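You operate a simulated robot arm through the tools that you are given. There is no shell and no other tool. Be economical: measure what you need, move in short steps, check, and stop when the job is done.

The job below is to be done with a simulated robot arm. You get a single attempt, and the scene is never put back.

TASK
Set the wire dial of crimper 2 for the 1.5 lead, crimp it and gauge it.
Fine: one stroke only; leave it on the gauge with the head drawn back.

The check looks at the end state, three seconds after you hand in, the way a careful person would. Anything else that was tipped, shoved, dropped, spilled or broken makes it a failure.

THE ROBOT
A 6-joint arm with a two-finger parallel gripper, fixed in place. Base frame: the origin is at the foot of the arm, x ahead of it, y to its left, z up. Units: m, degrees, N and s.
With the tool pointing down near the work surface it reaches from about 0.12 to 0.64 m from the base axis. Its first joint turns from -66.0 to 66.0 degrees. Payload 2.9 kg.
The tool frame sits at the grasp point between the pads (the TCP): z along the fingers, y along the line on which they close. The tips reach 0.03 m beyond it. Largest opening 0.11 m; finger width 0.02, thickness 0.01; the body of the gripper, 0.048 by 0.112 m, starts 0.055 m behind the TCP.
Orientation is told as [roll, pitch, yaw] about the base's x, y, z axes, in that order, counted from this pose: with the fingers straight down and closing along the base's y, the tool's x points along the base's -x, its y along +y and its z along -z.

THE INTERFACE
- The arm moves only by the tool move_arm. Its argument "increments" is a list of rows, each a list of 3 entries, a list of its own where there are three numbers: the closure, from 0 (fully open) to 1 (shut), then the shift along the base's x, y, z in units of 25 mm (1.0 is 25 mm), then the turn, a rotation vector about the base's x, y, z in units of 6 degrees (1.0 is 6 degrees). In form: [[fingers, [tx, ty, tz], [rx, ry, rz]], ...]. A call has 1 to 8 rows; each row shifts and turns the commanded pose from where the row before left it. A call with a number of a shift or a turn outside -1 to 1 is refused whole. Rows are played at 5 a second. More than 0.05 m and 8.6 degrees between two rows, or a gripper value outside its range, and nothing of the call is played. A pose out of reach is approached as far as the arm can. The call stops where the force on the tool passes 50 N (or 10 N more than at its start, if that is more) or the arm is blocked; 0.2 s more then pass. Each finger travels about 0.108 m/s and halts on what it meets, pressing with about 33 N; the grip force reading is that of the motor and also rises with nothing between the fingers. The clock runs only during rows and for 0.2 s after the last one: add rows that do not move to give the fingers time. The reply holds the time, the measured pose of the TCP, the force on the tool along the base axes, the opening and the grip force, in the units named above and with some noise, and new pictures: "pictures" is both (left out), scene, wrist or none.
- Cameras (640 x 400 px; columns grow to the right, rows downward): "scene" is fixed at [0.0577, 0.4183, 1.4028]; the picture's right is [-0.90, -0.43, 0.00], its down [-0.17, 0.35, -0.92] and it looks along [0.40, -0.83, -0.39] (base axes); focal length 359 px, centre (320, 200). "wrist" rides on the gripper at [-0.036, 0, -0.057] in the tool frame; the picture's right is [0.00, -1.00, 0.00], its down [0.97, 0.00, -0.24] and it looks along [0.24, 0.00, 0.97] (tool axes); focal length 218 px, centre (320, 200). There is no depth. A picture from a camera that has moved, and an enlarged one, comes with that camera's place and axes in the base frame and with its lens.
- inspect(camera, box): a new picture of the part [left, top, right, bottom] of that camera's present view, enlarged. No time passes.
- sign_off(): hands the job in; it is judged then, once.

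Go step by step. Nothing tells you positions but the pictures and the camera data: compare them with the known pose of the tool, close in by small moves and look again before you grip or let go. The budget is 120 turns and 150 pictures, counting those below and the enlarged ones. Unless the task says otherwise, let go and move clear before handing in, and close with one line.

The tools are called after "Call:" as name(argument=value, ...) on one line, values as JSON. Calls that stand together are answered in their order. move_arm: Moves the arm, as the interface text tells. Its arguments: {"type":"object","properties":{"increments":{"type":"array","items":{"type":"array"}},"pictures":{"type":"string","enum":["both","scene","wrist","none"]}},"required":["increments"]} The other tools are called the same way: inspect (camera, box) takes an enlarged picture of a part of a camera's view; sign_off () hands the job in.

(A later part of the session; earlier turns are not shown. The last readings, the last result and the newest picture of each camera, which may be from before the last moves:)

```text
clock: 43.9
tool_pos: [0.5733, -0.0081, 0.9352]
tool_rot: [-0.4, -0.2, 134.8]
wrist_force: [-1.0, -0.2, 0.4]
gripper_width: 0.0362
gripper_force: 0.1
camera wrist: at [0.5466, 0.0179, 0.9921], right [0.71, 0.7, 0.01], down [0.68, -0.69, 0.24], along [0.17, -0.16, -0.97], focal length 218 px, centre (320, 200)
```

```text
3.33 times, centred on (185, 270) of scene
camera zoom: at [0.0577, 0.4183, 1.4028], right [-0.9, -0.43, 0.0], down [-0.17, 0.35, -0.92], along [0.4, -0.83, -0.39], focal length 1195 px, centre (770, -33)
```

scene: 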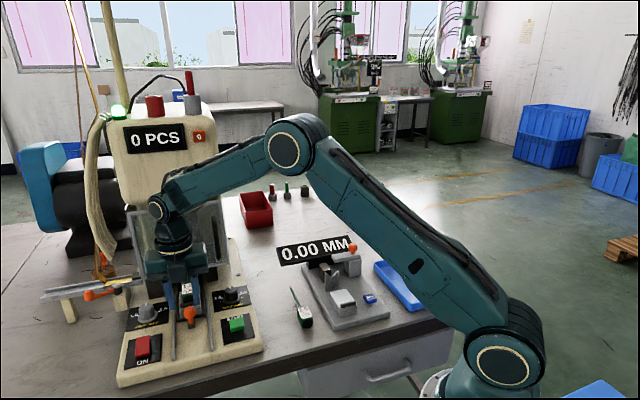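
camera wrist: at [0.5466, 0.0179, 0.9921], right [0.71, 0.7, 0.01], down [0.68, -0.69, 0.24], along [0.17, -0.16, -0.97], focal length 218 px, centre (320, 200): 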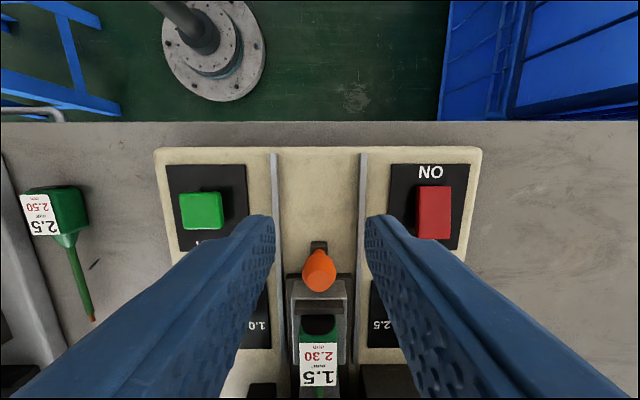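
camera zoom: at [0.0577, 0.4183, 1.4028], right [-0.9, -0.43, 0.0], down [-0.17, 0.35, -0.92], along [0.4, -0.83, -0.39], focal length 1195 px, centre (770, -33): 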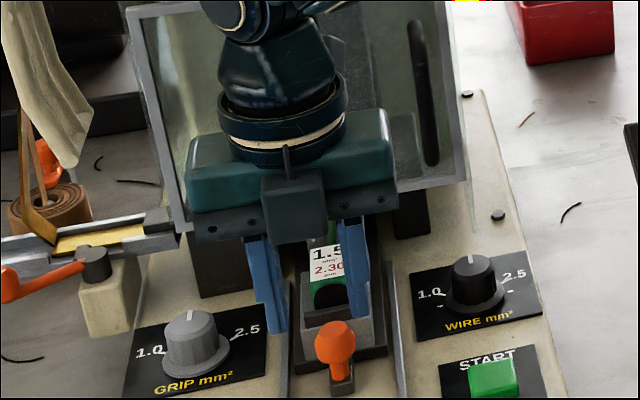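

Sled stays in. I'll move over START with closed fingers, which also clears the scene view of the head.

Call:
move_arm(increments=[[1, [-0.6, -0.8, 0], [0, 0, 0]], [1, [-0.6, -0.8, 0], [0, 0, 0]], [1, [-0.6, -0.8, 0], [0, 0, 0]], [1, [-0.57, -0.8, -0.3], [0, 0, 0]]])

Call:
inspect(camera="scene", box=[110, 200, 260, 320])

Call:
inspect(camera="wrist", box=[260, 190, 500, 400])

```text
clock: 44.9
tool_pos: [0.5137, -0.088, 0.929]
tool_rot: [-0.5, -0.2, 134.9]
wrist_force: [-0.5, 0.9, -0.3]
gripper_width: 0.0
gripper_force: 33.0
camera wrist: at [0.4867, -0.062, 0.9849], right [0.71, 0.71, 0.01], down [0.68, -0.69, 0.24], along [0.17, -0.16, -0.97], focal length 218 px, centre (320, 200)
```

scene: 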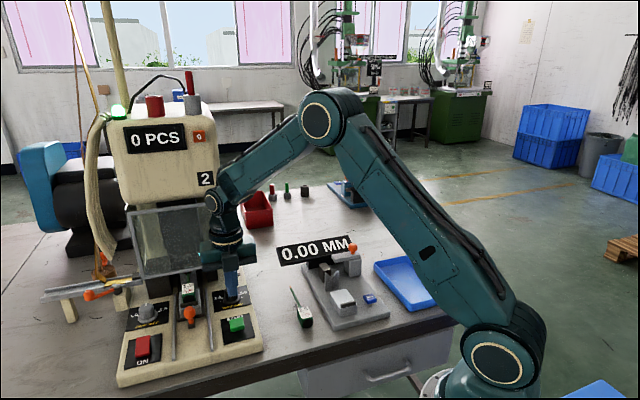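
wrist: 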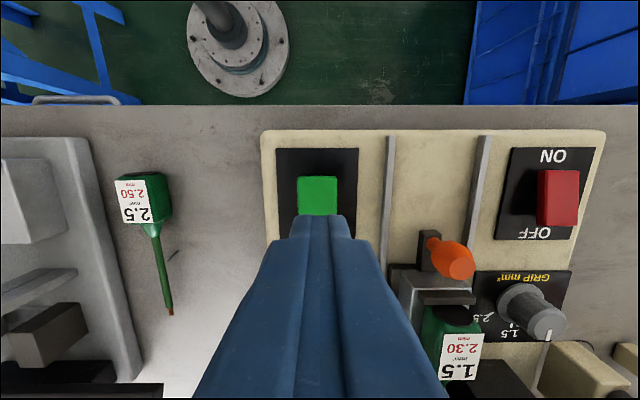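

```text
3.33 times, centred on (185, 260) of scene
camera zoom: at [0.0577, 0.4183, 1.4028], right [-0.9, -0.43, 0.0], down [-0.17, 0.35, -0.92], along [0.4, -0.83, -0.39], focal length 1195 px, centre (770, 0)
```

zoom: 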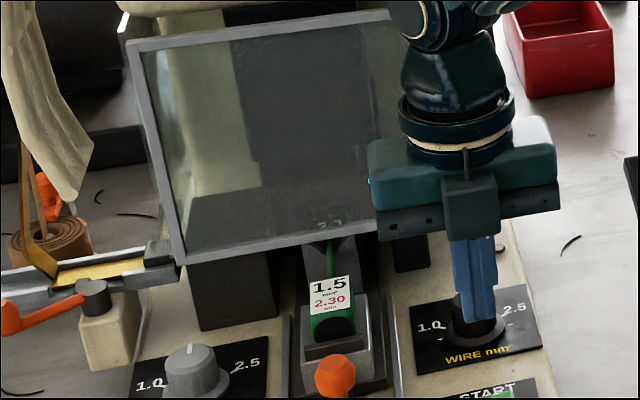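

```text
1.90 times, centred on (380, 295) of wrist
camera zoom: at [0.4867, -0.062, 0.9849], right [0.71, 0.71, 0.01], down [0.68, -0.69, 0.24], along [0.17, -0.16, -0.97], focal length 416 px, centre (206, 19)
```

zoom: 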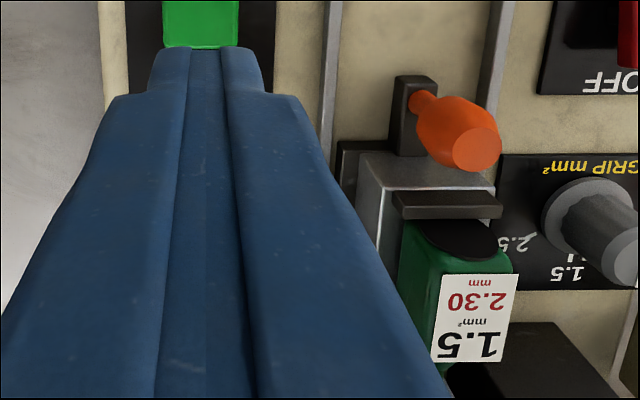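

The sled's die is under the guard. I'll descend onto START gently.

Call:
move_arm(increments=[[1, [-0.08, 0.04, -0.8], [0, 0, 0]], [1, [0, 0, -0.8], [0, 0, 0]], [1, [0, 0, -0.6], [0, 0, 0]]], pictures="wrist")

Call:
inspect(camera="scene", box=[180, 270, 280, 350])

```text
clock: 45.7
tool_pos: [0.5119, -0.0869, 0.8713]
tool_rot: [-0.4, -0.2, 134.9]
wrist_force: [0.5, 0.1, 0.7]
gripper_width: 0.0001
gripper_force: 32.9
camera wrist: at [0.4851, -0.0614, 0.929], right [0.71, 0.71, 0.01], down [0.68, -0.69, 0.24], along [0.17, -0.16, -0.97], focal length 218 px, centre (320, 200)
```

wrist: 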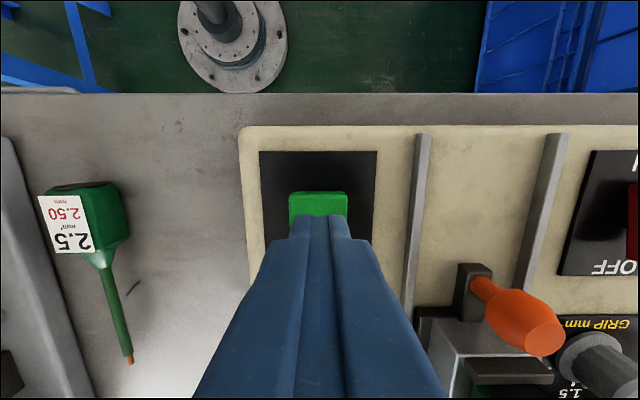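

```text
5.00 times, centred on (230, 310) of scene
camera zoom: at [0.0577, 0.4183, 1.4028], right [-0.9, -0.43, 0.0], down [-0.17, 0.35, -0.92], along [0.4, -0.83, -0.39], focal length 1793 px, centre (770, -350)
```

zoom: 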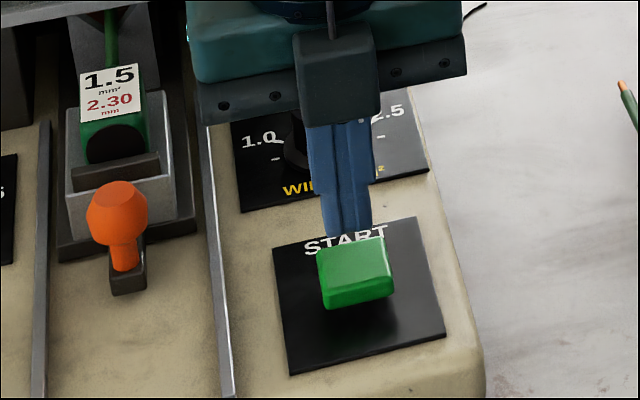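

Call:
move_arm(increments=[[1, [0, 0, -0.3], [0, 0, 0]], [1, [0, 0, -0.2], [0, 0, 0]]], pictures="none")

Call:
inspect(camera="scene", box=[180, 270, 280, 350])

```text
clock: 46.3
tool_pos: [0.5127, -0.0871, 0.8591]
tool_rot: [-0.4, -0.2, 134.8]
wrist_force: [-0.2, 0.1, -0.6]
gripper_width: 0.0
gripper_force: 32.8
```

```text
5.00 times, centred on (230, 310) of scene
camera zoom: at [0.0577, 0.4183, 1.4028], right [-0.9, -0.43, 0.0], down [-0.17, 0.35, -0.92], along [0.4, -0.83, -0.39], focal length 1793 px, centre (770, -350)
```

zoom: 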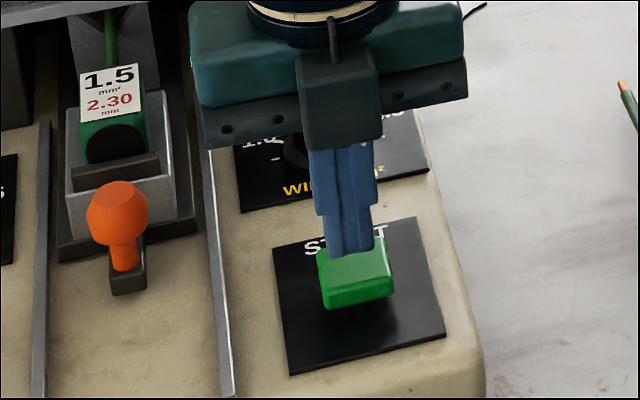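

Not yet touching. I'll continue down in small steps until the button gives.

Call:
move_arm(increments=[[1, [0, 0, -0.15], [0, 0, 0]], [1, [0, 0, -0.15], [0, 0, 0]]], pictures="scene")

```text
clock: 46.9
tool_pos: [0.5141, -0.0888, 0.8518]
tool_rot: [-0.4, -0.2, 134.9]
wrist_force: [-0.1, 0.2, -0.1]
gripper_width: 0.0
gripper_force: 32.7
```

scene: 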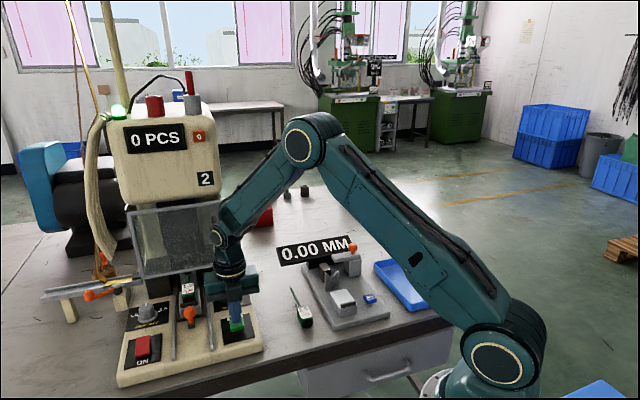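

Call:
move_arm(increments=[[1, [0, 0, -0.1], [0, 0, 0]], [1, [0, 0, -0.1], [0, 0, 0]]], pictures="scene")

```text
clock: 47.5
tool_pos: [0.5129, -0.0881, 0.8477]
tool_rot: [-0.4, -0.2, 134.8]
wrist_force: [-0.5, -0.9, -0.3]
gripper_width: 0.0
gripper_force: 33.4
```

scene: 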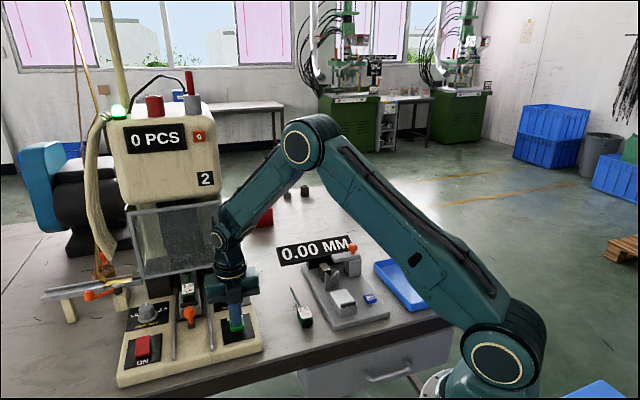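

Call:
move_arm(increments=[[1, [0, 0, -0.1], [0, 0, 0]], [1, [0, 0, -0.1], [0, 0, 0]]], pictures="none")

Call:
inspect(camera="scene", box=[180, 270, 280, 350])

```text
clock: 48.1
tool_pos: [0.5124, -0.087, 0.8427]
tool_rot: [-0.5, -0.2, 134.9]
wrist_force: [-1.4, -1.7, 2.8]
gripper_width: 0.0003
gripper_force: 32.7
```

```text
5.00 times, centred on (230, 310) of scene
camera zoom: at [0.0577, 0.4183, 1.4028], right [-0.9, -0.43, 0.0], down [-0.17, 0.35, -0.92], along [0.4, -0.83, -0.39], focal length 1793 px, centre (770, -350)
```

zoom: 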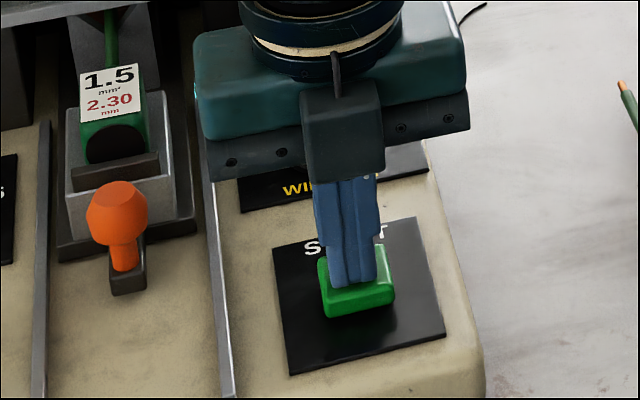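

In contact, and the button is starting to sink. I'll press a little further and watch the counter.

Call:
move_arm(increments=[[1, [0, 0, -0.1], [0, 0, 0]]], pictures="scene")

```text
clock: 48.5
tool_pos: [0.5134, -0.0873, 0.8403]
tool_rot: [-0.5, -0.2, 134.7]
wrist_force: [-2.4, 0.1, 6.8]
gripper_width: 0.0004
gripper_force: 33.1
```

scene: 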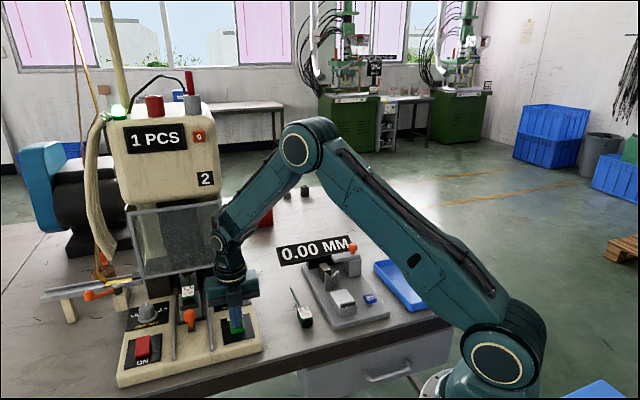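

Counter now reads 1 PCS, so the one stroke is done. I'll lift straight off the button.

Call:
move_arm(increments=[[1, [0, 0, 1], [0, 0, 0]], [1, [0, 0, 1], [0, 0, 0]], [1, [0, 0, 1], [0, 0, 0]], [1, [0, 0, 0.6], [0, 0, 0]]])

Call:
inspect(camera="scene", box=[90, 90, 260, 330])

```text
clock: 49.5
tool_pos: [0.5131, -0.0859, 0.9294]
tool_rot: [-0.5, -0.3, 134.7]
wrist_force: [0.6, -0.1, -0.5]
gripper_width: 0.0002
gripper_force: 32.9
camera wrist: at [0.4861, -0.0616, 0.9871], right [0.71, 0.7, 0.01], down [0.68, -0.69, 0.24], along [0.17, -0.16, -0.97], focal length 218 px, centre (320, 200)
```

scene: 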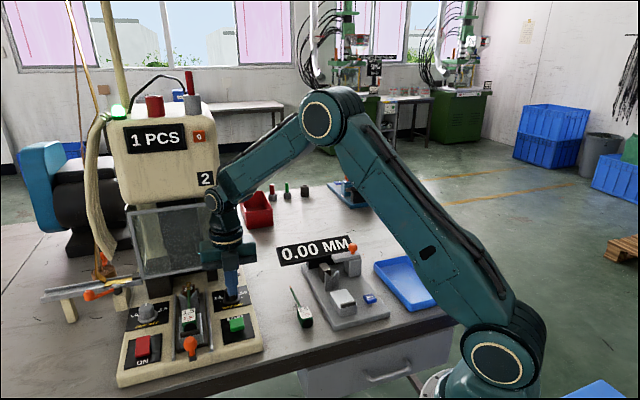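
wrist: 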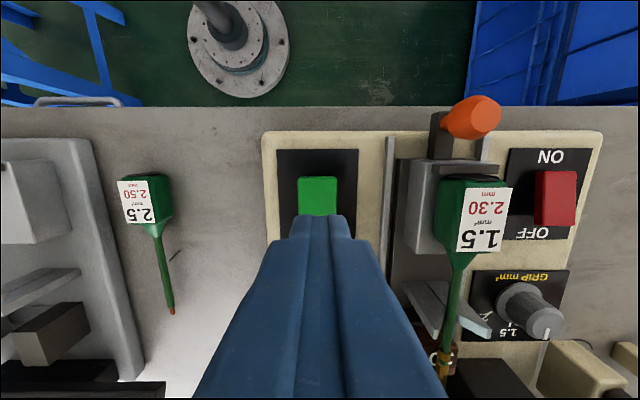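

```text
1.67 times, centred on (175, 210) of scene
camera zoom: at [0.0577, 0.4183, 1.4028], right [-0.9, -0.43, 0.0], down [-0.17, 0.35, -0.92], along [0.4, -0.83, -0.39], focal length 598 px, centre (562, 183)
```

zoom: 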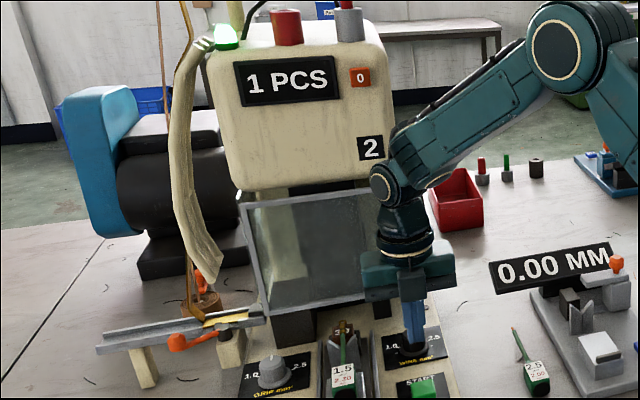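

The sled returned by itself and the lead now carries a brass terminal. I'll go back over the lead to pick it up.

Call:
move_arm(increments=[[0.55, [0.75, 0.62, 0.2], [0, 0, 0]], [0.55, [0.75, 0.62, 0], [0, 0, 0]], [0.55, [0.75, 0.62, 0], [0, 0, 0]], [0.55, [0.75, 0.62, 0], [0, 0, 0]], [0.55, [0, 0, -0.6], [0, 0, 0]]])

Call:
inspect(camera="wrist", box=[230, 130, 410, 400])

Call:
inspect(camera="scene", box=[130, 250, 250, 350])

```text
clock: 50.7
tool_pos: [0.588, -0.0237, 0.9202]
tool_rot: [-0.4, -0.2, 134.8]
wrist_force: [0.3, 0.4, -0.5]
gripper_width: 0.0494
gripper_force: 0.1
camera wrist: at [0.5613, 0.0005, 0.9767], right [0.71, 0.7, 0.01], down [0.68, -0.69, 0.24], along [0.17, -0.16, -0.97], focal length 218 px, centre (320, 200)
```

scene: 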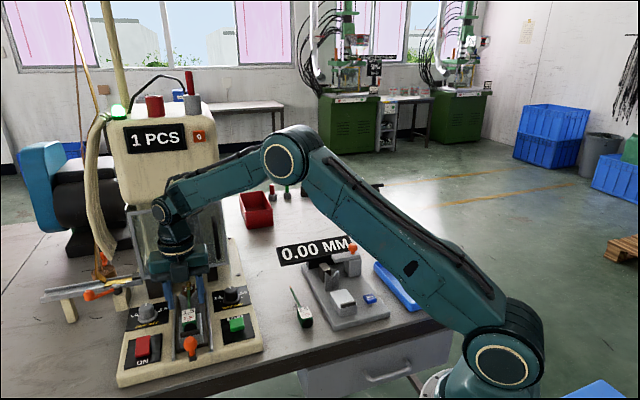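
wrist: 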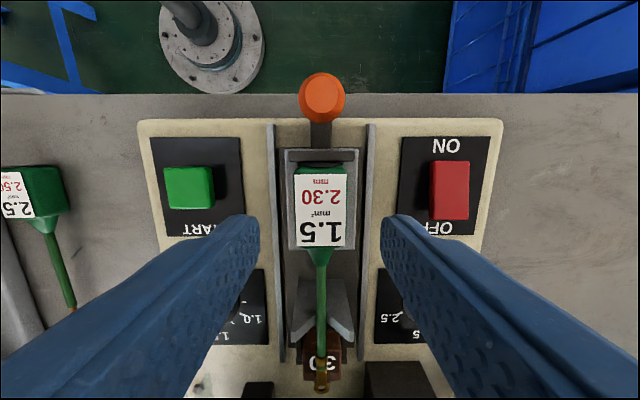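

```text
1.48 times, centred on (320, 265) of wrist
camera zoom: at [0.5613, 0.0005, 0.9767], right [0.71, 0.7, 0.01], down [0.68, -0.69, 0.24], along [0.17, -0.16, -0.97], focal length 323 px, centre (320, 104)
```

zoom: 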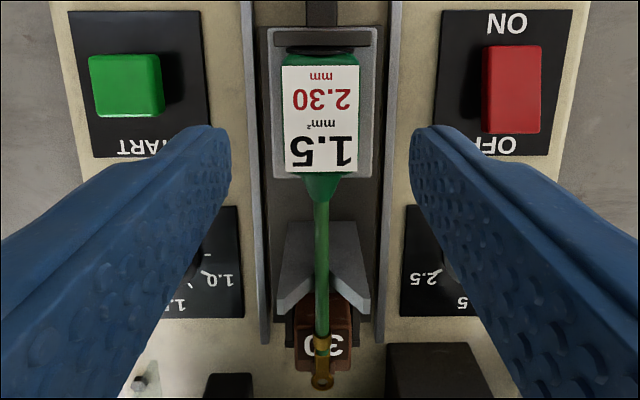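

```text
4.00 times, centred on (190, 300) of scene
camera zoom: at [0.0577, 0.4183, 1.4028], right [-0.9, -0.43, 0.0], down [-0.17, 0.35, -0.92], along [0.4, -0.83, -0.39], focal length 1434 px, centre (840, -200)
```

zoom: 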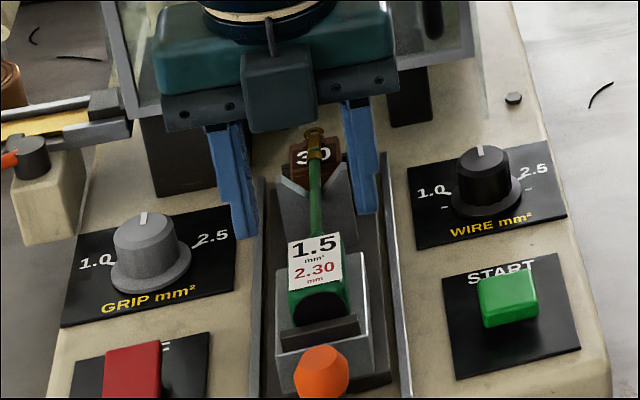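

The ring terminal is crimped on. I'll descend to 0.867 and grip the body.

Call:
move_arm(increments=[[0.55, [0, 0, -0.8], [0, 0, 0]], [0.55, [0, 0, -0.8], [0, 0, 0]], [0.55, [0, 0, -0.52], [0, 0, 0]], [0.7, [0, 0, 0], [0, 0, 0]], [0.85, [0, 0, 0], [0, 0, 0]], [1, [0, 0, 0], [0, 0, 0]], [1, [0, 0, 0], [0, 0, 0]]], pictures="wrist")

```text
clock: 52.3
tool_pos: [0.5875, -0.0252, 0.8673]
tool_rot: [-0.4, -0.1, 134.9]
wrist_force: [1.7, 0.1, -1.2]
gripper_width: 0.0293
gripper_force: 32.9
camera wrist: at [0.5616, 0.0003, 0.9245], right [0.71, 0.71, 0.01], down [0.68, -0.69, 0.24], along [0.17, -0.16, -0.97], focal length 218 px, centre (320, 200)
```

wrist: 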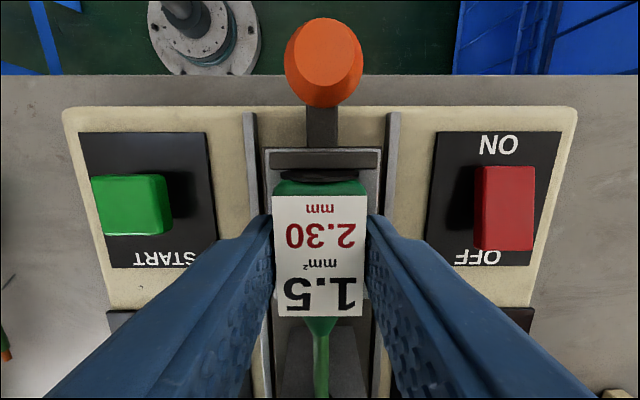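

Gripped. I'll lift, retreat outward from the guard, then carry it toward the gauge.

Call:
move_arm(increments=[[1, [0, 0, 0.6], [0, 0, 0]], [1, [0, 0, 0.6], [0, 0, 0]], [1, [-0.5, 0.5, 0.4], [0, 0, 0]], [1, [-0.6, 0.6, 0.4], [0, 0, 0]], [1, [-0.6, 0.6, 0.4], [0, 0, 0]]], pictures="wrist")

Call:
move_arm(increments=[[1, [-0.9, -0.9, 0], [0, 0, 0]], [1, [-0.9, -0.9, 0], [0, 0, 0]], [1, [-0.9, -0.9, 0], [0, 0, 0]], [1, [-0.9, -0.9, 0], [0, 0, 0]], [1, [-0.9, -0.9, 0], [0, 0, 0]], [1, [-0.9, -0.9, 0], [0, 0, 0]]])

```text
clock: 53.5
tool_pos: [0.5459, 0.0165, 0.9273]
tool_rot: [-0.5, -0.2, 134.8]
wrist_force: [0.3, 0.4, -0.5]
gripper_width: 0.0292
gripper_force: 32.6
camera wrist: at [0.5187, 0.0431, 0.984], right [0.71, 0.7, 0.01], down [0.68, -0.69, 0.24], along [0.17, -0.16, -0.97], focal length 218 px, centre (320, 200)
```

wrist: 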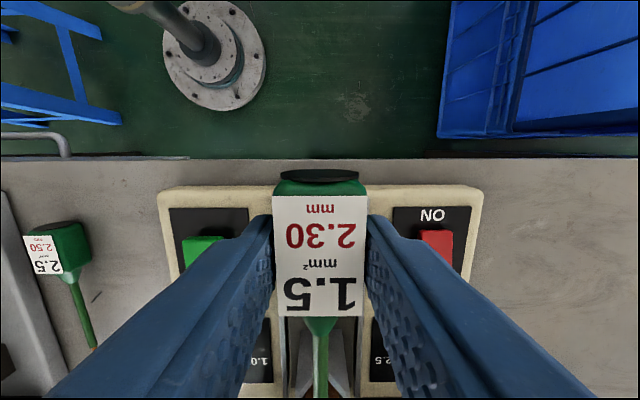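

```text
clock: 54.9
tool_pos: [0.4097, -0.1174, 0.928]
tool_rot: [-0.4, -0.2, 134.8]
wrist_force: [0.2, 1.3, -0.6]
gripper_width: 0.0293
gripper_force: 33.0
camera wrist: at [0.383, -0.0916, 0.9842], right [0.71, 0.71, 0.01], down [0.68, -0.69, 0.24], along [0.17, -0.16, -0.97], focal length 218 px, centre (320, 200)
```

scene: 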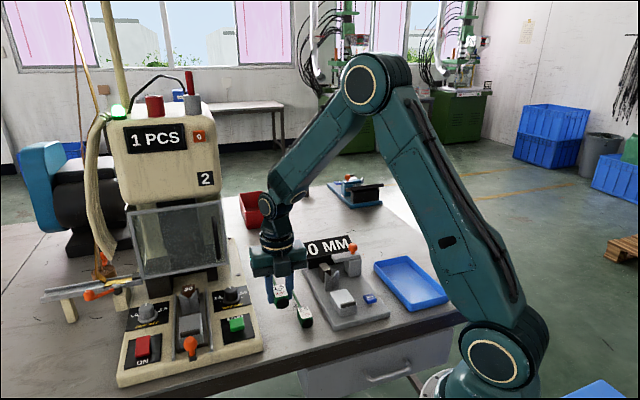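
wrist: 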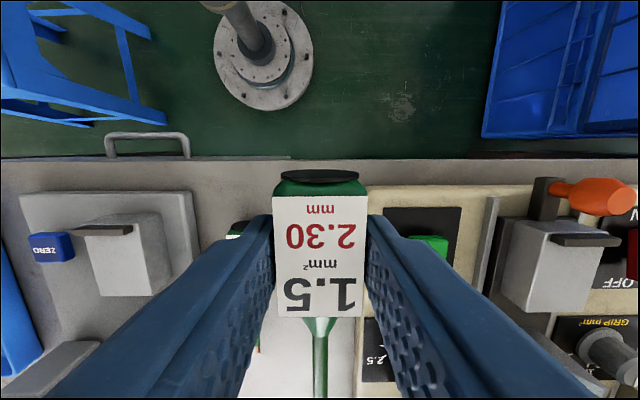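

The gauge lip is near (0.305,-0.262). I'll move to a standoff outward of it for a good look at the anvil and display clearance.

Call:
move_arm(increments=[[1, [-0.73, -0.93, 0], [0, 0, 0]], [1, [-0.73, -0.93, 0], [0, 0, 0]], [1, [-0.73, -0.93, 0], [0, 0, 0]], [1, [-0.73, -0.93, 0], [0, 0, 0]], [1, [-0.73, -0.93, 0], [0, 0, 0]], [1, [-0.73, -0.93, 0], [0, 0, 0]]])

Call:
inspect(camera="wrist", box=[200, 160, 440, 400])

Call:
inspect(camera="scene", box=[260, 220, 400, 330])

```text
clock: 56.3
tool_pos: [0.3132, -0.2419, 0.927]
tool_rot: [-0.5, -0.2, 134.8]
wrist_force: [-0.1, 0.5, -0.8]
gripper_width: 0.0294
gripper_force: 32.9
out of reach, approached as far as the arm can: row 6
camera wrist: at [0.2863, -0.2165, 0.9847], right [0.71, 0.7, 0.01], down [0.68, -0.69, 0.24], along [0.17, -0.16, -0.97], focal length 218 px, centre (320, 200)
```

scene: 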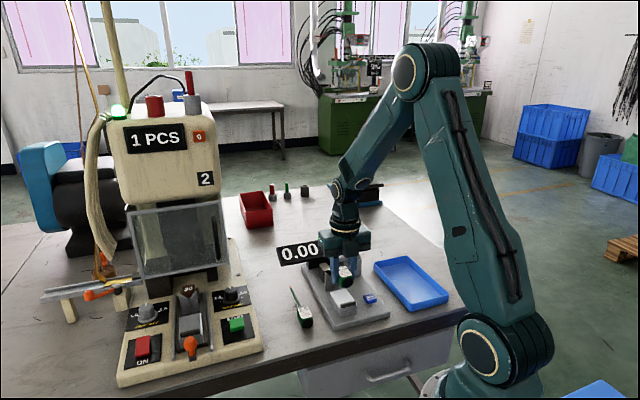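
wrist: 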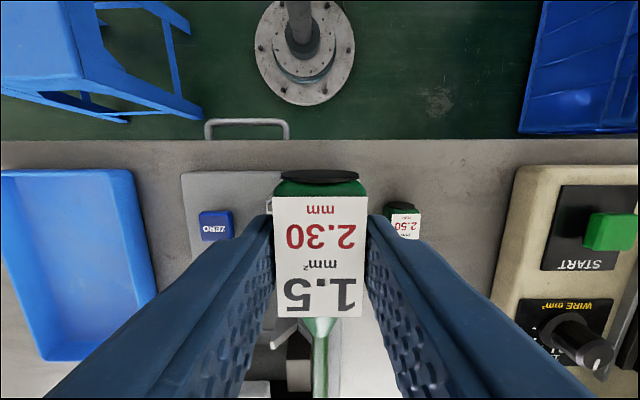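

```text
1.67 times, centred on (320, 280) of wrist
camera zoom: at [0.2863, -0.2165, 0.9847], right [0.71, 0.7, 0.01], down [0.68, -0.69, 0.24], along [0.17, -0.16, -0.97], focal length 364 px, centre (320, 67)
```

zoom: 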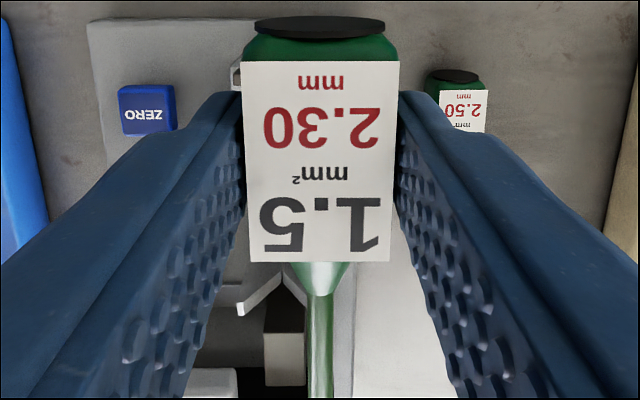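

```text
3.64 times, centred on (330, 275) of scene
camera zoom: at [0.0577, 0.4183, 1.4028], right [-0.9, -0.43, 0.0], down [-0.17, 0.35, -0.92], along [0.4, -0.83, -0.39], focal length 1304 px, centre (284, -73)
```

zoom: 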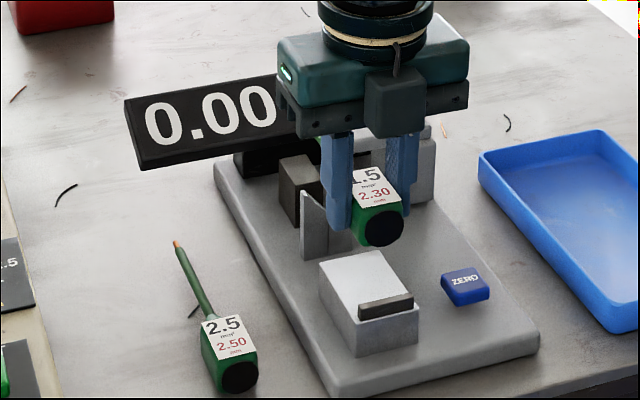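

The wrist's yaw limit is hit here, since the gauge lies at a steeper arm angle. I'll set the lead back on the table, flip the gripper to yaw -45 and regrasp.

Call:
move_arm(increments=[[1, [0.9, 0.51, 0], [0, 0, 0]], [1, [0.9, 0.51, 0], [0, 0, 0]], [1, [0.9, 0.51, 0], [0, 0, 0]], [1, [0.9, 0.51, 0], [0, 0, 0]], [1, [0.9, 0.51, 0], [0, 0, 0]], [1, [0.97, 0.53, -0.4], [0, 0, 0]], [1, [0, 0, -1], [0, 0, 0]], [1, [0, 0, -1], [0, 0, 0]]])

```text
clock: 58.1
tool_pos: [0.4508, -0.1642, 0.8677]
tool_rot: [-0.5, -0.2, 134.7]
wrist_force: [-0.5, 0.0, 0.1]
gripper_width: 0.0292
gripper_force: 32.7
camera wrist: at [0.4237, -0.1378, 0.9237], right [0.71, 0.7, 0.01], down [0.68, -0.69, 0.24], along [0.17, -0.16, -0.97], focal length 218 px, centre (320, 200)
```

scene: 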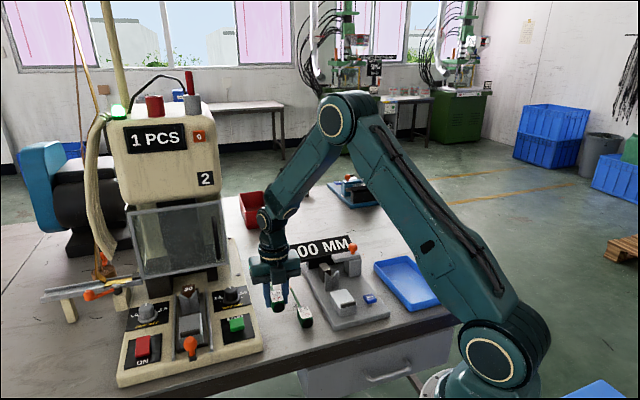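
wrist: 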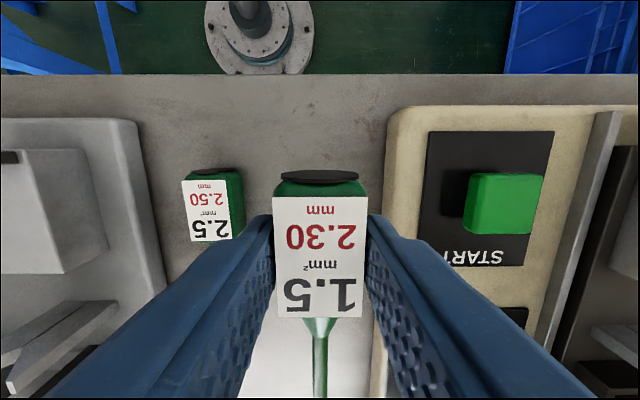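

Spot is clear on both sides. I'll lower to the table.

Call:
move_arm(increments=[[1, [0, 0, -1], [0, 0, 0]], [1, [0, 0, -1], [0, 0, 0]], [1, [0, 0, -0.7], [0, 0, 0]], [1, [0, 0, -0.2], [0, 0, 0]]], pictures="wrist")

```text
clock: 59.1
tool_pos: [0.4505, -0.1653, 0.7947]
tool_rot: [-0.4, -0.2, 134.7]
wrist_force: [-0.3, -0.1, -0.2]
gripper_width: 0.0292
gripper_force: 32.8
camera wrist: at [0.4232, -0.1386, 0.8514], right [0.71, 0.7, 0.01], down [0.68, -0.69, 0.24], along [0.17, -0.16, -0.97], focal length 218 px, centre (320, 200)
```

wrist: 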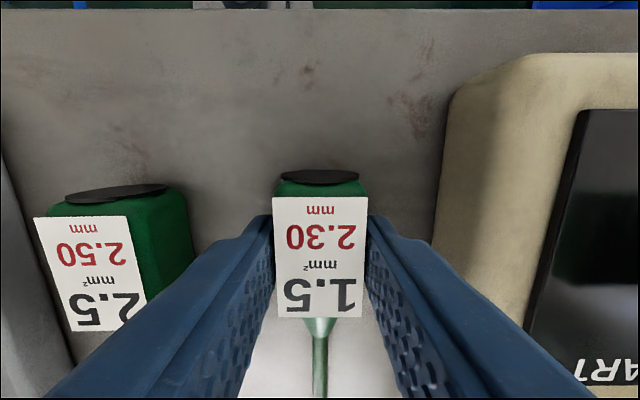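

Call:
move_arm(increments=[[1, [0, 0, -0.05], [0, 0, 0]], [0.9, [0, 0, 0], [0, 0, 0]], [0.75, [0, 0, 0], [0, 0, 0]], [0.6, [0, 0, 0], [0, 0, 0]], [0.6, [0, 0, 0.8], [0, 0, 0]], [0.6, [0, 0, 1], [0, 0, 0]], [0.6, [0, 0, 1], [0, 0, 0]], [0.6, [0, 0, 1], [0, 0, 0]]])

```text
clock: 60.9
tool_pos: [0.4496, -0.1642, 0.8889]
tool_rot: [-0.4, -0.1, 134.8]
wrist_force: [1.1, -0.7, -0.1]
gripper_width: 0.0439
gripper_force: 0.0
camera wrist: at [0.4229, -0.1388, 0.9459], right [0.71, 0.7, 0.01], down [0.68, -0.69, 0.24], along [0.17, -0.16, -0.97], focal length 218 px, centre (320, 200)
```

scene: 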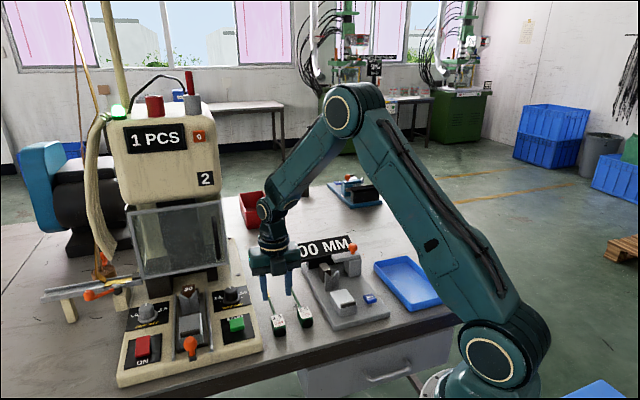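
wrist: 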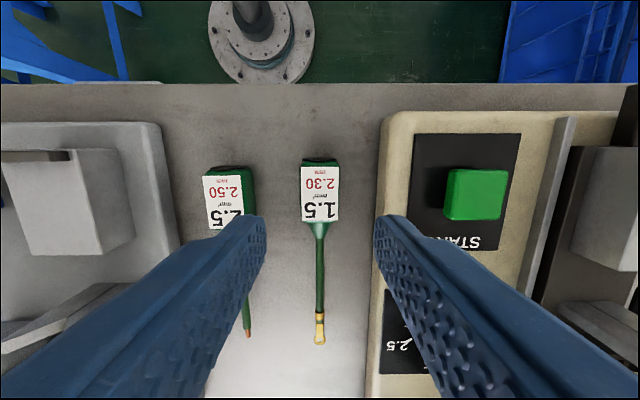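

Lead laid down. I'll rise and flip the gripper to yaw -45.

Call:
move_arm(increments=[[0.55, [0, 0, 1], [0, 0, -1]], [0.55, [0, 0, 1], [0, 0, -1]], [0.55, [0, 0, 1], [0, 0, -1]], [0.55, [0, 0, 0.5], [0, 0, -1]], [0.55, [0, 0, 0], [0, 0, -1]], [0.55, [0, 0, 0], [0, 0, -1]], [0.55, [0, 0, 0], [0, 0, -1]], [0.55, [0, 0, 0], [0, 0, -1]]], pictures="none")

Call:
move_arm(increments=[[0.55, [0, 0, 0], [0, 0, -1]], [0.55, [0, 0, 0], [0, 0, -1]], [0.55, [0, 0, 0], [0, 0, -1]], [0.55, [0, 0, 0], [0, 0, -1]], [0.55, [0, 0, 0], [0, 0, -1]], [0.55, [0, 0, 0], [0, 0, -1]], [0.55, [0, 0, 0], [0, 0, -1]], [0.55, [0, 0, 0], [0, 0, -1]]], pictures="none")

Call:
move_arm(increments=[[0.55, [0, 0, 0], [0, 0, -1]], [0.55, [0, 0, 0], [0, 0, -1]], [0.55, [0, 0, 0], [0, 0, -1]], [0.55, [0, 0, 0], [0, 0, -1]], [0.55, [0, 0, 0], [0, 0, -1]], [0.55, [0, 0, 0], [0, 0, -1]], [0.55, [0, 0, 0], [0, 0, -1]], [0.55, [0, 0, 0], [0, 0, -1]]], pictures="none")

Call:
move_arm(increments=[[0.55, [0, 0, 0], [0, 0, -1]], [0.55, [0, 0, 0], [0, 0, -1]], [0.55, [0, 0, 0], [0, 0, -1]], [0.55, [0, 0, 0], [0, 0, -1]], [0.55, [0, 0, 0], [0, 0, -1]], [0.55, [0, 0, 0], [0, 0, -1]]], pictures="wrist")

```text
clock: 62.7
tool_pos: [0.4496, -0.1647, 0.976]
tool_rot: [-0.5, -0.3, 86.8]
wrist_force: [0.4, 0.0, 0.3]
gripper_width: 0.0495
gripper_force: 0.0
```

```text
clock: 64.5
tool_pos: [0.4498, -0.165, 0.9758]
tool_rot: [-0.4, -0.2, 38.8]
wrist_force: [0.8, 0.0, -0.3]
gripper_width: 0.0495
gripper_force: 0.0
```

```text
clock: 66.3
tool_pos: [0.4509, -0.1638, 0.9752]
tool_rot: [-0.3, -0.2, -9.3]
wrist_force: [0.2, -0.5, -0.5]
gripper_width: 0.0494
gripper_force: 0.1
```

```text
clock: 67.7
tool_pos: [0.4513, -0.1646, 0.9766]
tool_rot: [-0.4, -0.2, -45.3]
wrist_force: [0.0, 0.2, 0.4]
gripper_width: 0.0496
gripper_force: 0.1
camera wrist: at [0.4743, -0.1887, 1.0328], right [-0.71, -0.7, 0.01], down [-0.68, 0.69, 0.24], along [-0.17, 0.16, -0.97], focal length 218 px, centre (320, 200)
```

wrist: 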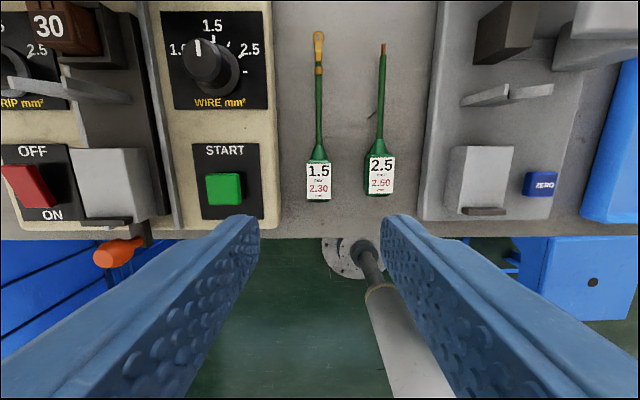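

The view is good and the lead is aligned. I'll descend over the body.

Call:
move_arm(increments=[[0.55, [-0.05, 0, -1], [0, 0, 0]], [0.55, [0, 0, -1], [0, 0, 0]], [0.55, [0, 0, -1], [0, 0, 0]], [0.55, [0, 0, -1], [0, 0, 0]], [0.55, [0, 0, -1], [0, 0, 0]], [0.55, [0, 0, -0.6], [0, 0, 0]]])

```text
clock: 69.1
tool_pos: [0.4494, -0.1645, 0.8357]
tool_rot: [-0.4, -0.2, -45.2]
wrist_force: [0.2, 0.0, 0.3]
gripper_width: 0.0493
gripper_force: 0.0
camera wrist: at [0.4734, -0.1891, 0.893], right [-0.71, -0.7, 0.01], down [-0.68, 0.69, 0.24], along [-0.17, 0.16, -0.97], focal length 218 px, centre (320, 200)
```

scene: 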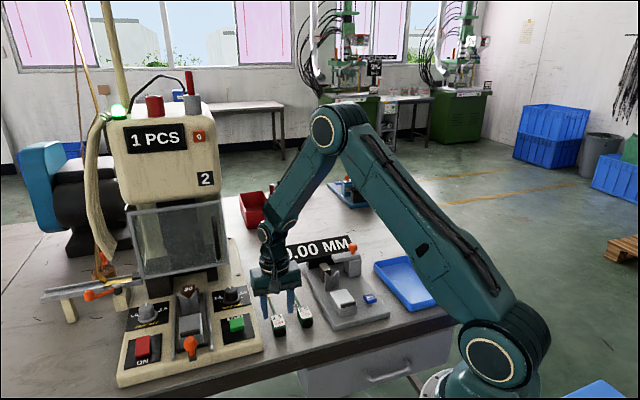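
wrist: 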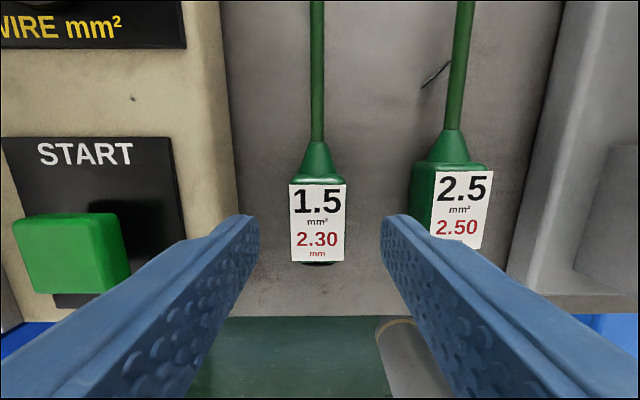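

Call:
move_arm(increments=[[0.6, [0, 0, -0.6], [0, 0, 0]], [0.6, [0, 0, -0.6], [0, 0, 0]], [0.6, [0, 0, -0.44], [0, 0, 0]], [0.75, [0, 0, 0], [0, 0, 0]], [0.9, [0, 0, 0], [0, 0, 0]], [1, [0, 0, 0], [0, 0, 0]]], pictures="wrist")

```text
clock: 70.5
tool_pos: [0.449, -0.1651, 0.7951]
tool_rot: [-0.4, -0.2, -45.2]
wrist_force: [0.3, -0.2, 0.1]
gripper_width: 0.0289
gripper_force: 32.9
camera wrist: at [0.4734, -0.1888, 0.8522], right [-0.71, -0.7, 0.01], down [-0.68, 0.69, 0.24], along [-0.17, 0.16, -0.97], focal length 218 px, centre (320, 200)
```

wrist: 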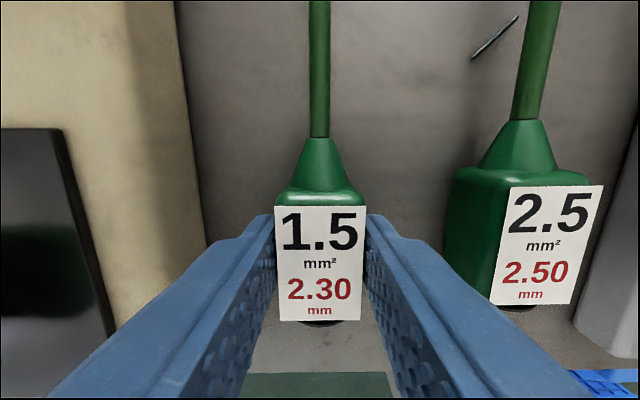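

Regrasped. I'll lift and carry to a standoff over the gauge's outer end.

Call:
move_arm(increments=[[1, [0, 0, 0.6], [0, 0, 0]], [1, [0, 0, 1], [0, 0, 0]], [1, [0, 0, 1], [0, 0, 0]], [1, [0, 0, 1], [0, 0, 0]], [1, [0, 0, 1], [0, 0, 0]], [1, [-0.4, 0.4, 0], [0, 0, 0]]], pictures="none")

Call:
move_arm(increments=[[1, [-0.9, -0.7, 0], [0, 0, 0]], [1, [-0.9, -0.7, 0], [0, 0, 0]], [1, [-0.9, -0.7, 0], [0, 0, 0]], [1, [-0.9, -0.7, 0], [0, 0, 0]], [1, [-0.9, -0.7, 0], [0, 0, 0]], [1, [-0.9, -0.7, 0], [0, 0, 0]]])

Call:
inspect(camera="wrist", box=[200, 0, 440, 210])

Call:
inspect(camera="scene", box=[260, 220, 400, 330])

```text
clock: 71.9
tool_pos: [0.4391, -0.1541, 0.9105]
tool_rot: [-0.3, -0.1, -45.2]
wrist_force: [1.0, 0.1, -0.4]
gripper_width: 0.0288
gripper_force: 33.5
```

```text
clock: 73.3
tool_pos: [0.3027, -0.2597, 0.9089]
tool_rot: [-0.3, -0.2, -45.1]
wrist_force: [0.5, 0.3, -1.2]
gripper_width: 0.0288
gripper_force: 32.6
camera wrist: at [0.3273, -0.2837, 0.9667], right [-0.71, -0.71, 0.01], down [-0.68, 0.69, 0.24], along [-0.17, 0.16, -0.97], focal length 218 px, centre (320, 200)
```

scene: 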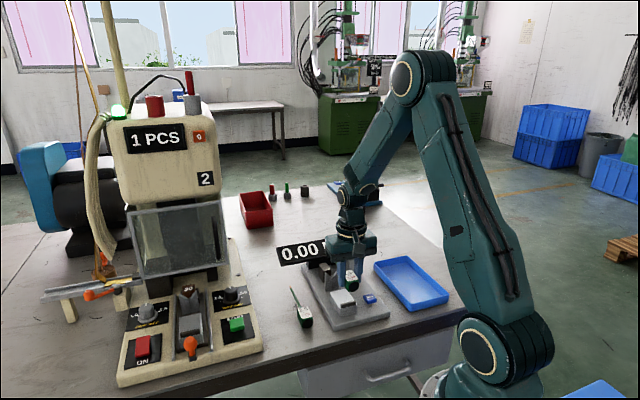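
wrist: 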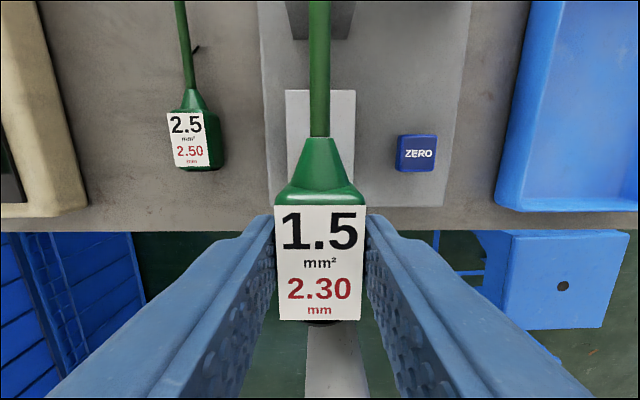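

```text
1.90 times, centred on (320, 105) of wrist
camera zoom: at [0.3273, -0.2837, 0.9667], right [-0.71, -0.71, 0.01], down [-0.68, 0.69, 0.24], along [-0.17, 0.16, -0.97], focal length 416 px, centre (320, 381)
```

zoom: 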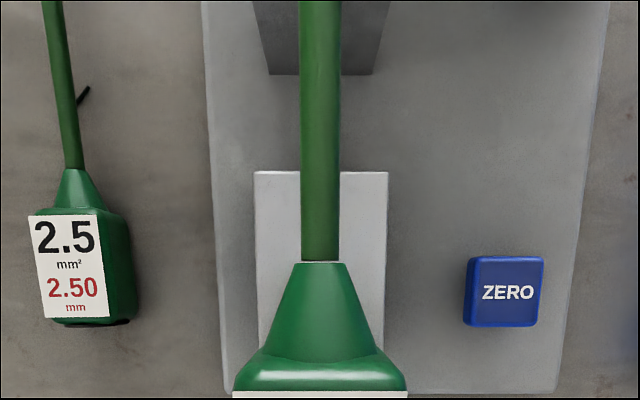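

```text
3.64 times, centred on (330, 275) of scene
camera zoom: at [0.0577, 0.4183, 1.4028], right [-0.9, -0.43, 0.0], down [-0.17, 0.35, -0.92], along [0.4, -0.83, -0.39], focal length 1304 px, centre (284, -73)
```

zoom: 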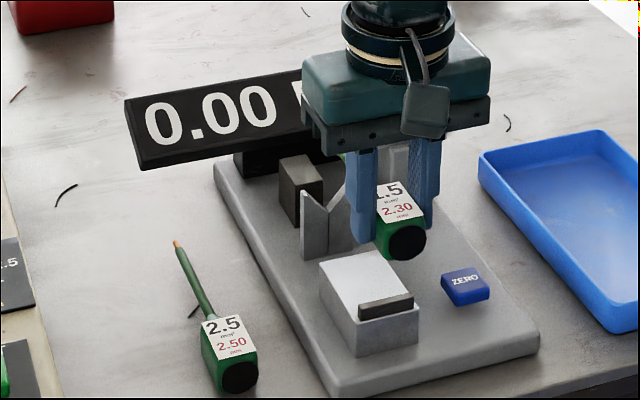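

Laterally aligned. I'll lower here to just above V height before sliding in under the display.

Call:
move_arm(increments=[[1, [0, 0, -0.6], [0, 0, 0]], [1, [0, 0, -0.6], [0, 0, 0]], [1, [0, 0, -0.6], [0, 0, 0]]])

Call:
inspect(camera="scene", box=[270, 225, 390, 325])

Call:
inspect(camera="wrist", box=[200, 0, 440, 210])

```text
clock: 74.1
tool_pos: [0.3034, -0.2589, 0.8642]
tool_rot: [-0.4, -0.2, -45.3]
wrist_force: [-0.3, -0.1, 0.1]
gripper_width: 0.0289
gripper_force: 32.9
camera wrist: at [0.327, -0.2838, 0.9214], right [-0.71, -0.71, 0.01], down [-0.68, 0.69, 0.24], along [-0.17, 0.16, -0.97], focal length 218 px, centre (320, 200)
```

scene: 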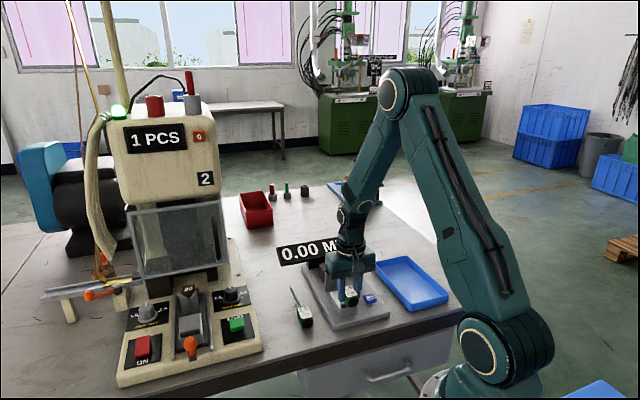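
wrist: 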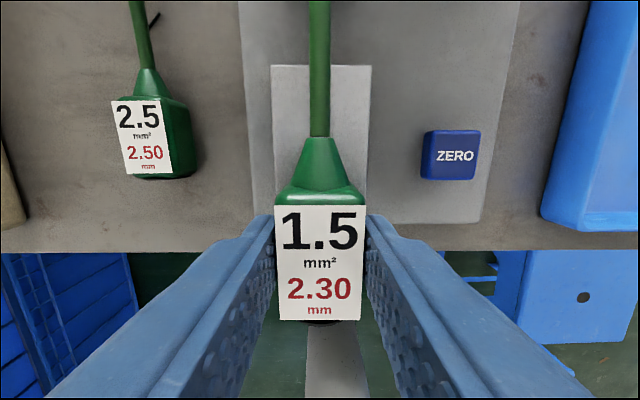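

```text
4.00 times, centred on (330, 275) of scene
camera zoom: at [0.0577, 0.4183, 1.4028], right [-0.9, -0.43, 0.0], down [-0.17, 0.35, -0.92], along [0.4, -0.83, -0.39], focal length 1434 px, centre (280, -100)
```

zoom: 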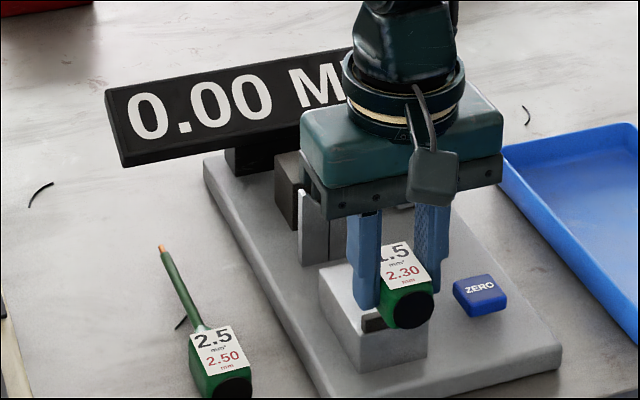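

```text
1.90 times, centred on (320, 105) of wrist
camera zoom: at [0.327, -0.2838, 0.9214], right [-0.71, -0.71, 0.01], down [-0.68, 0.69, 0.24], along [-0.17, 0.16, -0.97], focal length 416 px, centre (320, 381)
```

zoom: 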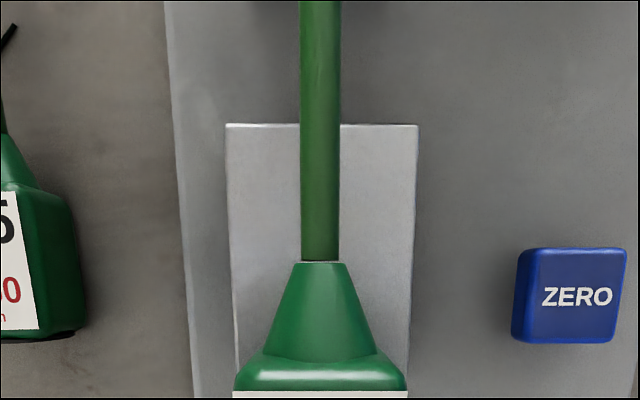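

Box top z≈0.808. I'll slide inward about 40 mm at this height.

Call:
move_arm(increments=[[1, [0.27, -0.29, 0], [0, 0, 0]], [1, [0.27, -0.29, 0], [0, 0, 0]], [1, [0.27, -0.29, 0], [0, 0, 0]], [1, [0.27, -0.29, 0], [0, 0, 0]]])

Call:
inspect(camera="scene", box=[270, 225, 390, 325])

Call:
inspect(camera="wrist", box=[200, 0, 440, 210])

```text
clock: 75.1
tool_pos: [0.3301, -0.2872, 0.8648]
tool_rot: [-0.4, -0.2, -45.1]
wrist_force: [0.7, 0.1, -0.5]
gripper_width: 0.029
gripper_force: 32.8
camera wrist: at [0.3548, -0.3129, 0.922], right [-0.71, -0.7, 0.01], down [-0.68, 0.69, 0.24], along [-0.17, 0.16, -0.97], focal length 218 px, centre (320, 200)
```

scene: 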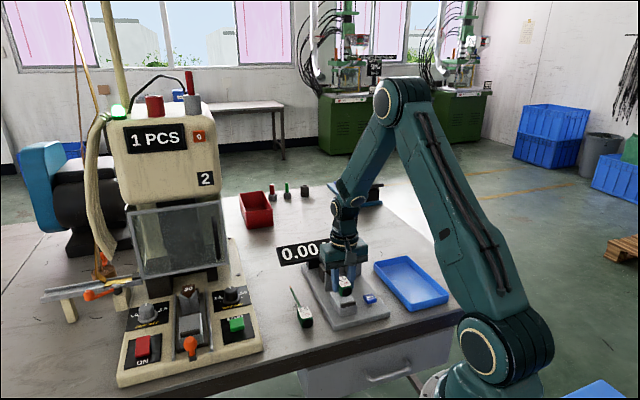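
wrist: 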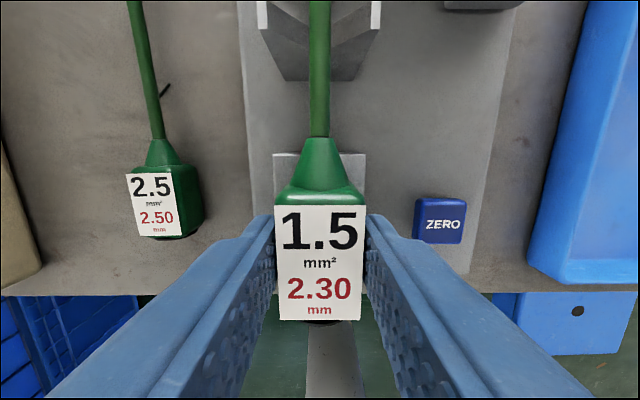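

```text
4.00 times, centred on (330, 275) of scene
camera zoom: at [0.0577, 0.4183, 1.4028], right [-0.9, -0.43, 0.0], down [-0.17, 0.35, -0.92], along [0.4, -0.83, -0.39], focal length 1434 px, centre (280, -100)
```

zoom: 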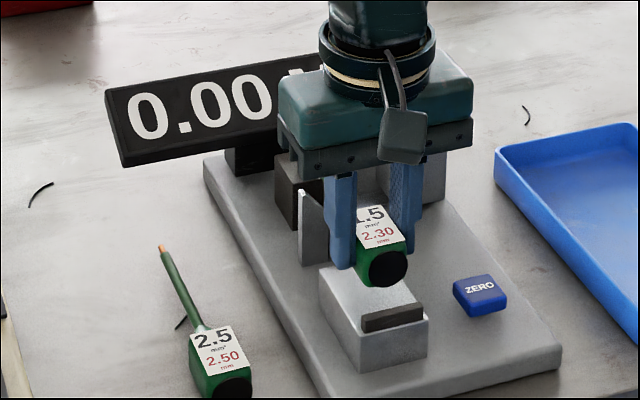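

```text
1.90 times, centred on (320, 105) of wrist
camera zoom: at [0.3548, -0.3129, 0.922], right [-0.71, -0.7, 0.01], down [-0.68, 0.69, 0.24], along [-0.17, 0.16, -0.97], focal length 416 px, centre (320, 381)
```

zoom: 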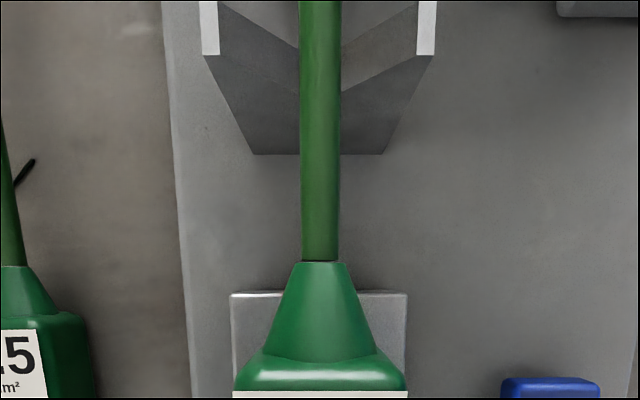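

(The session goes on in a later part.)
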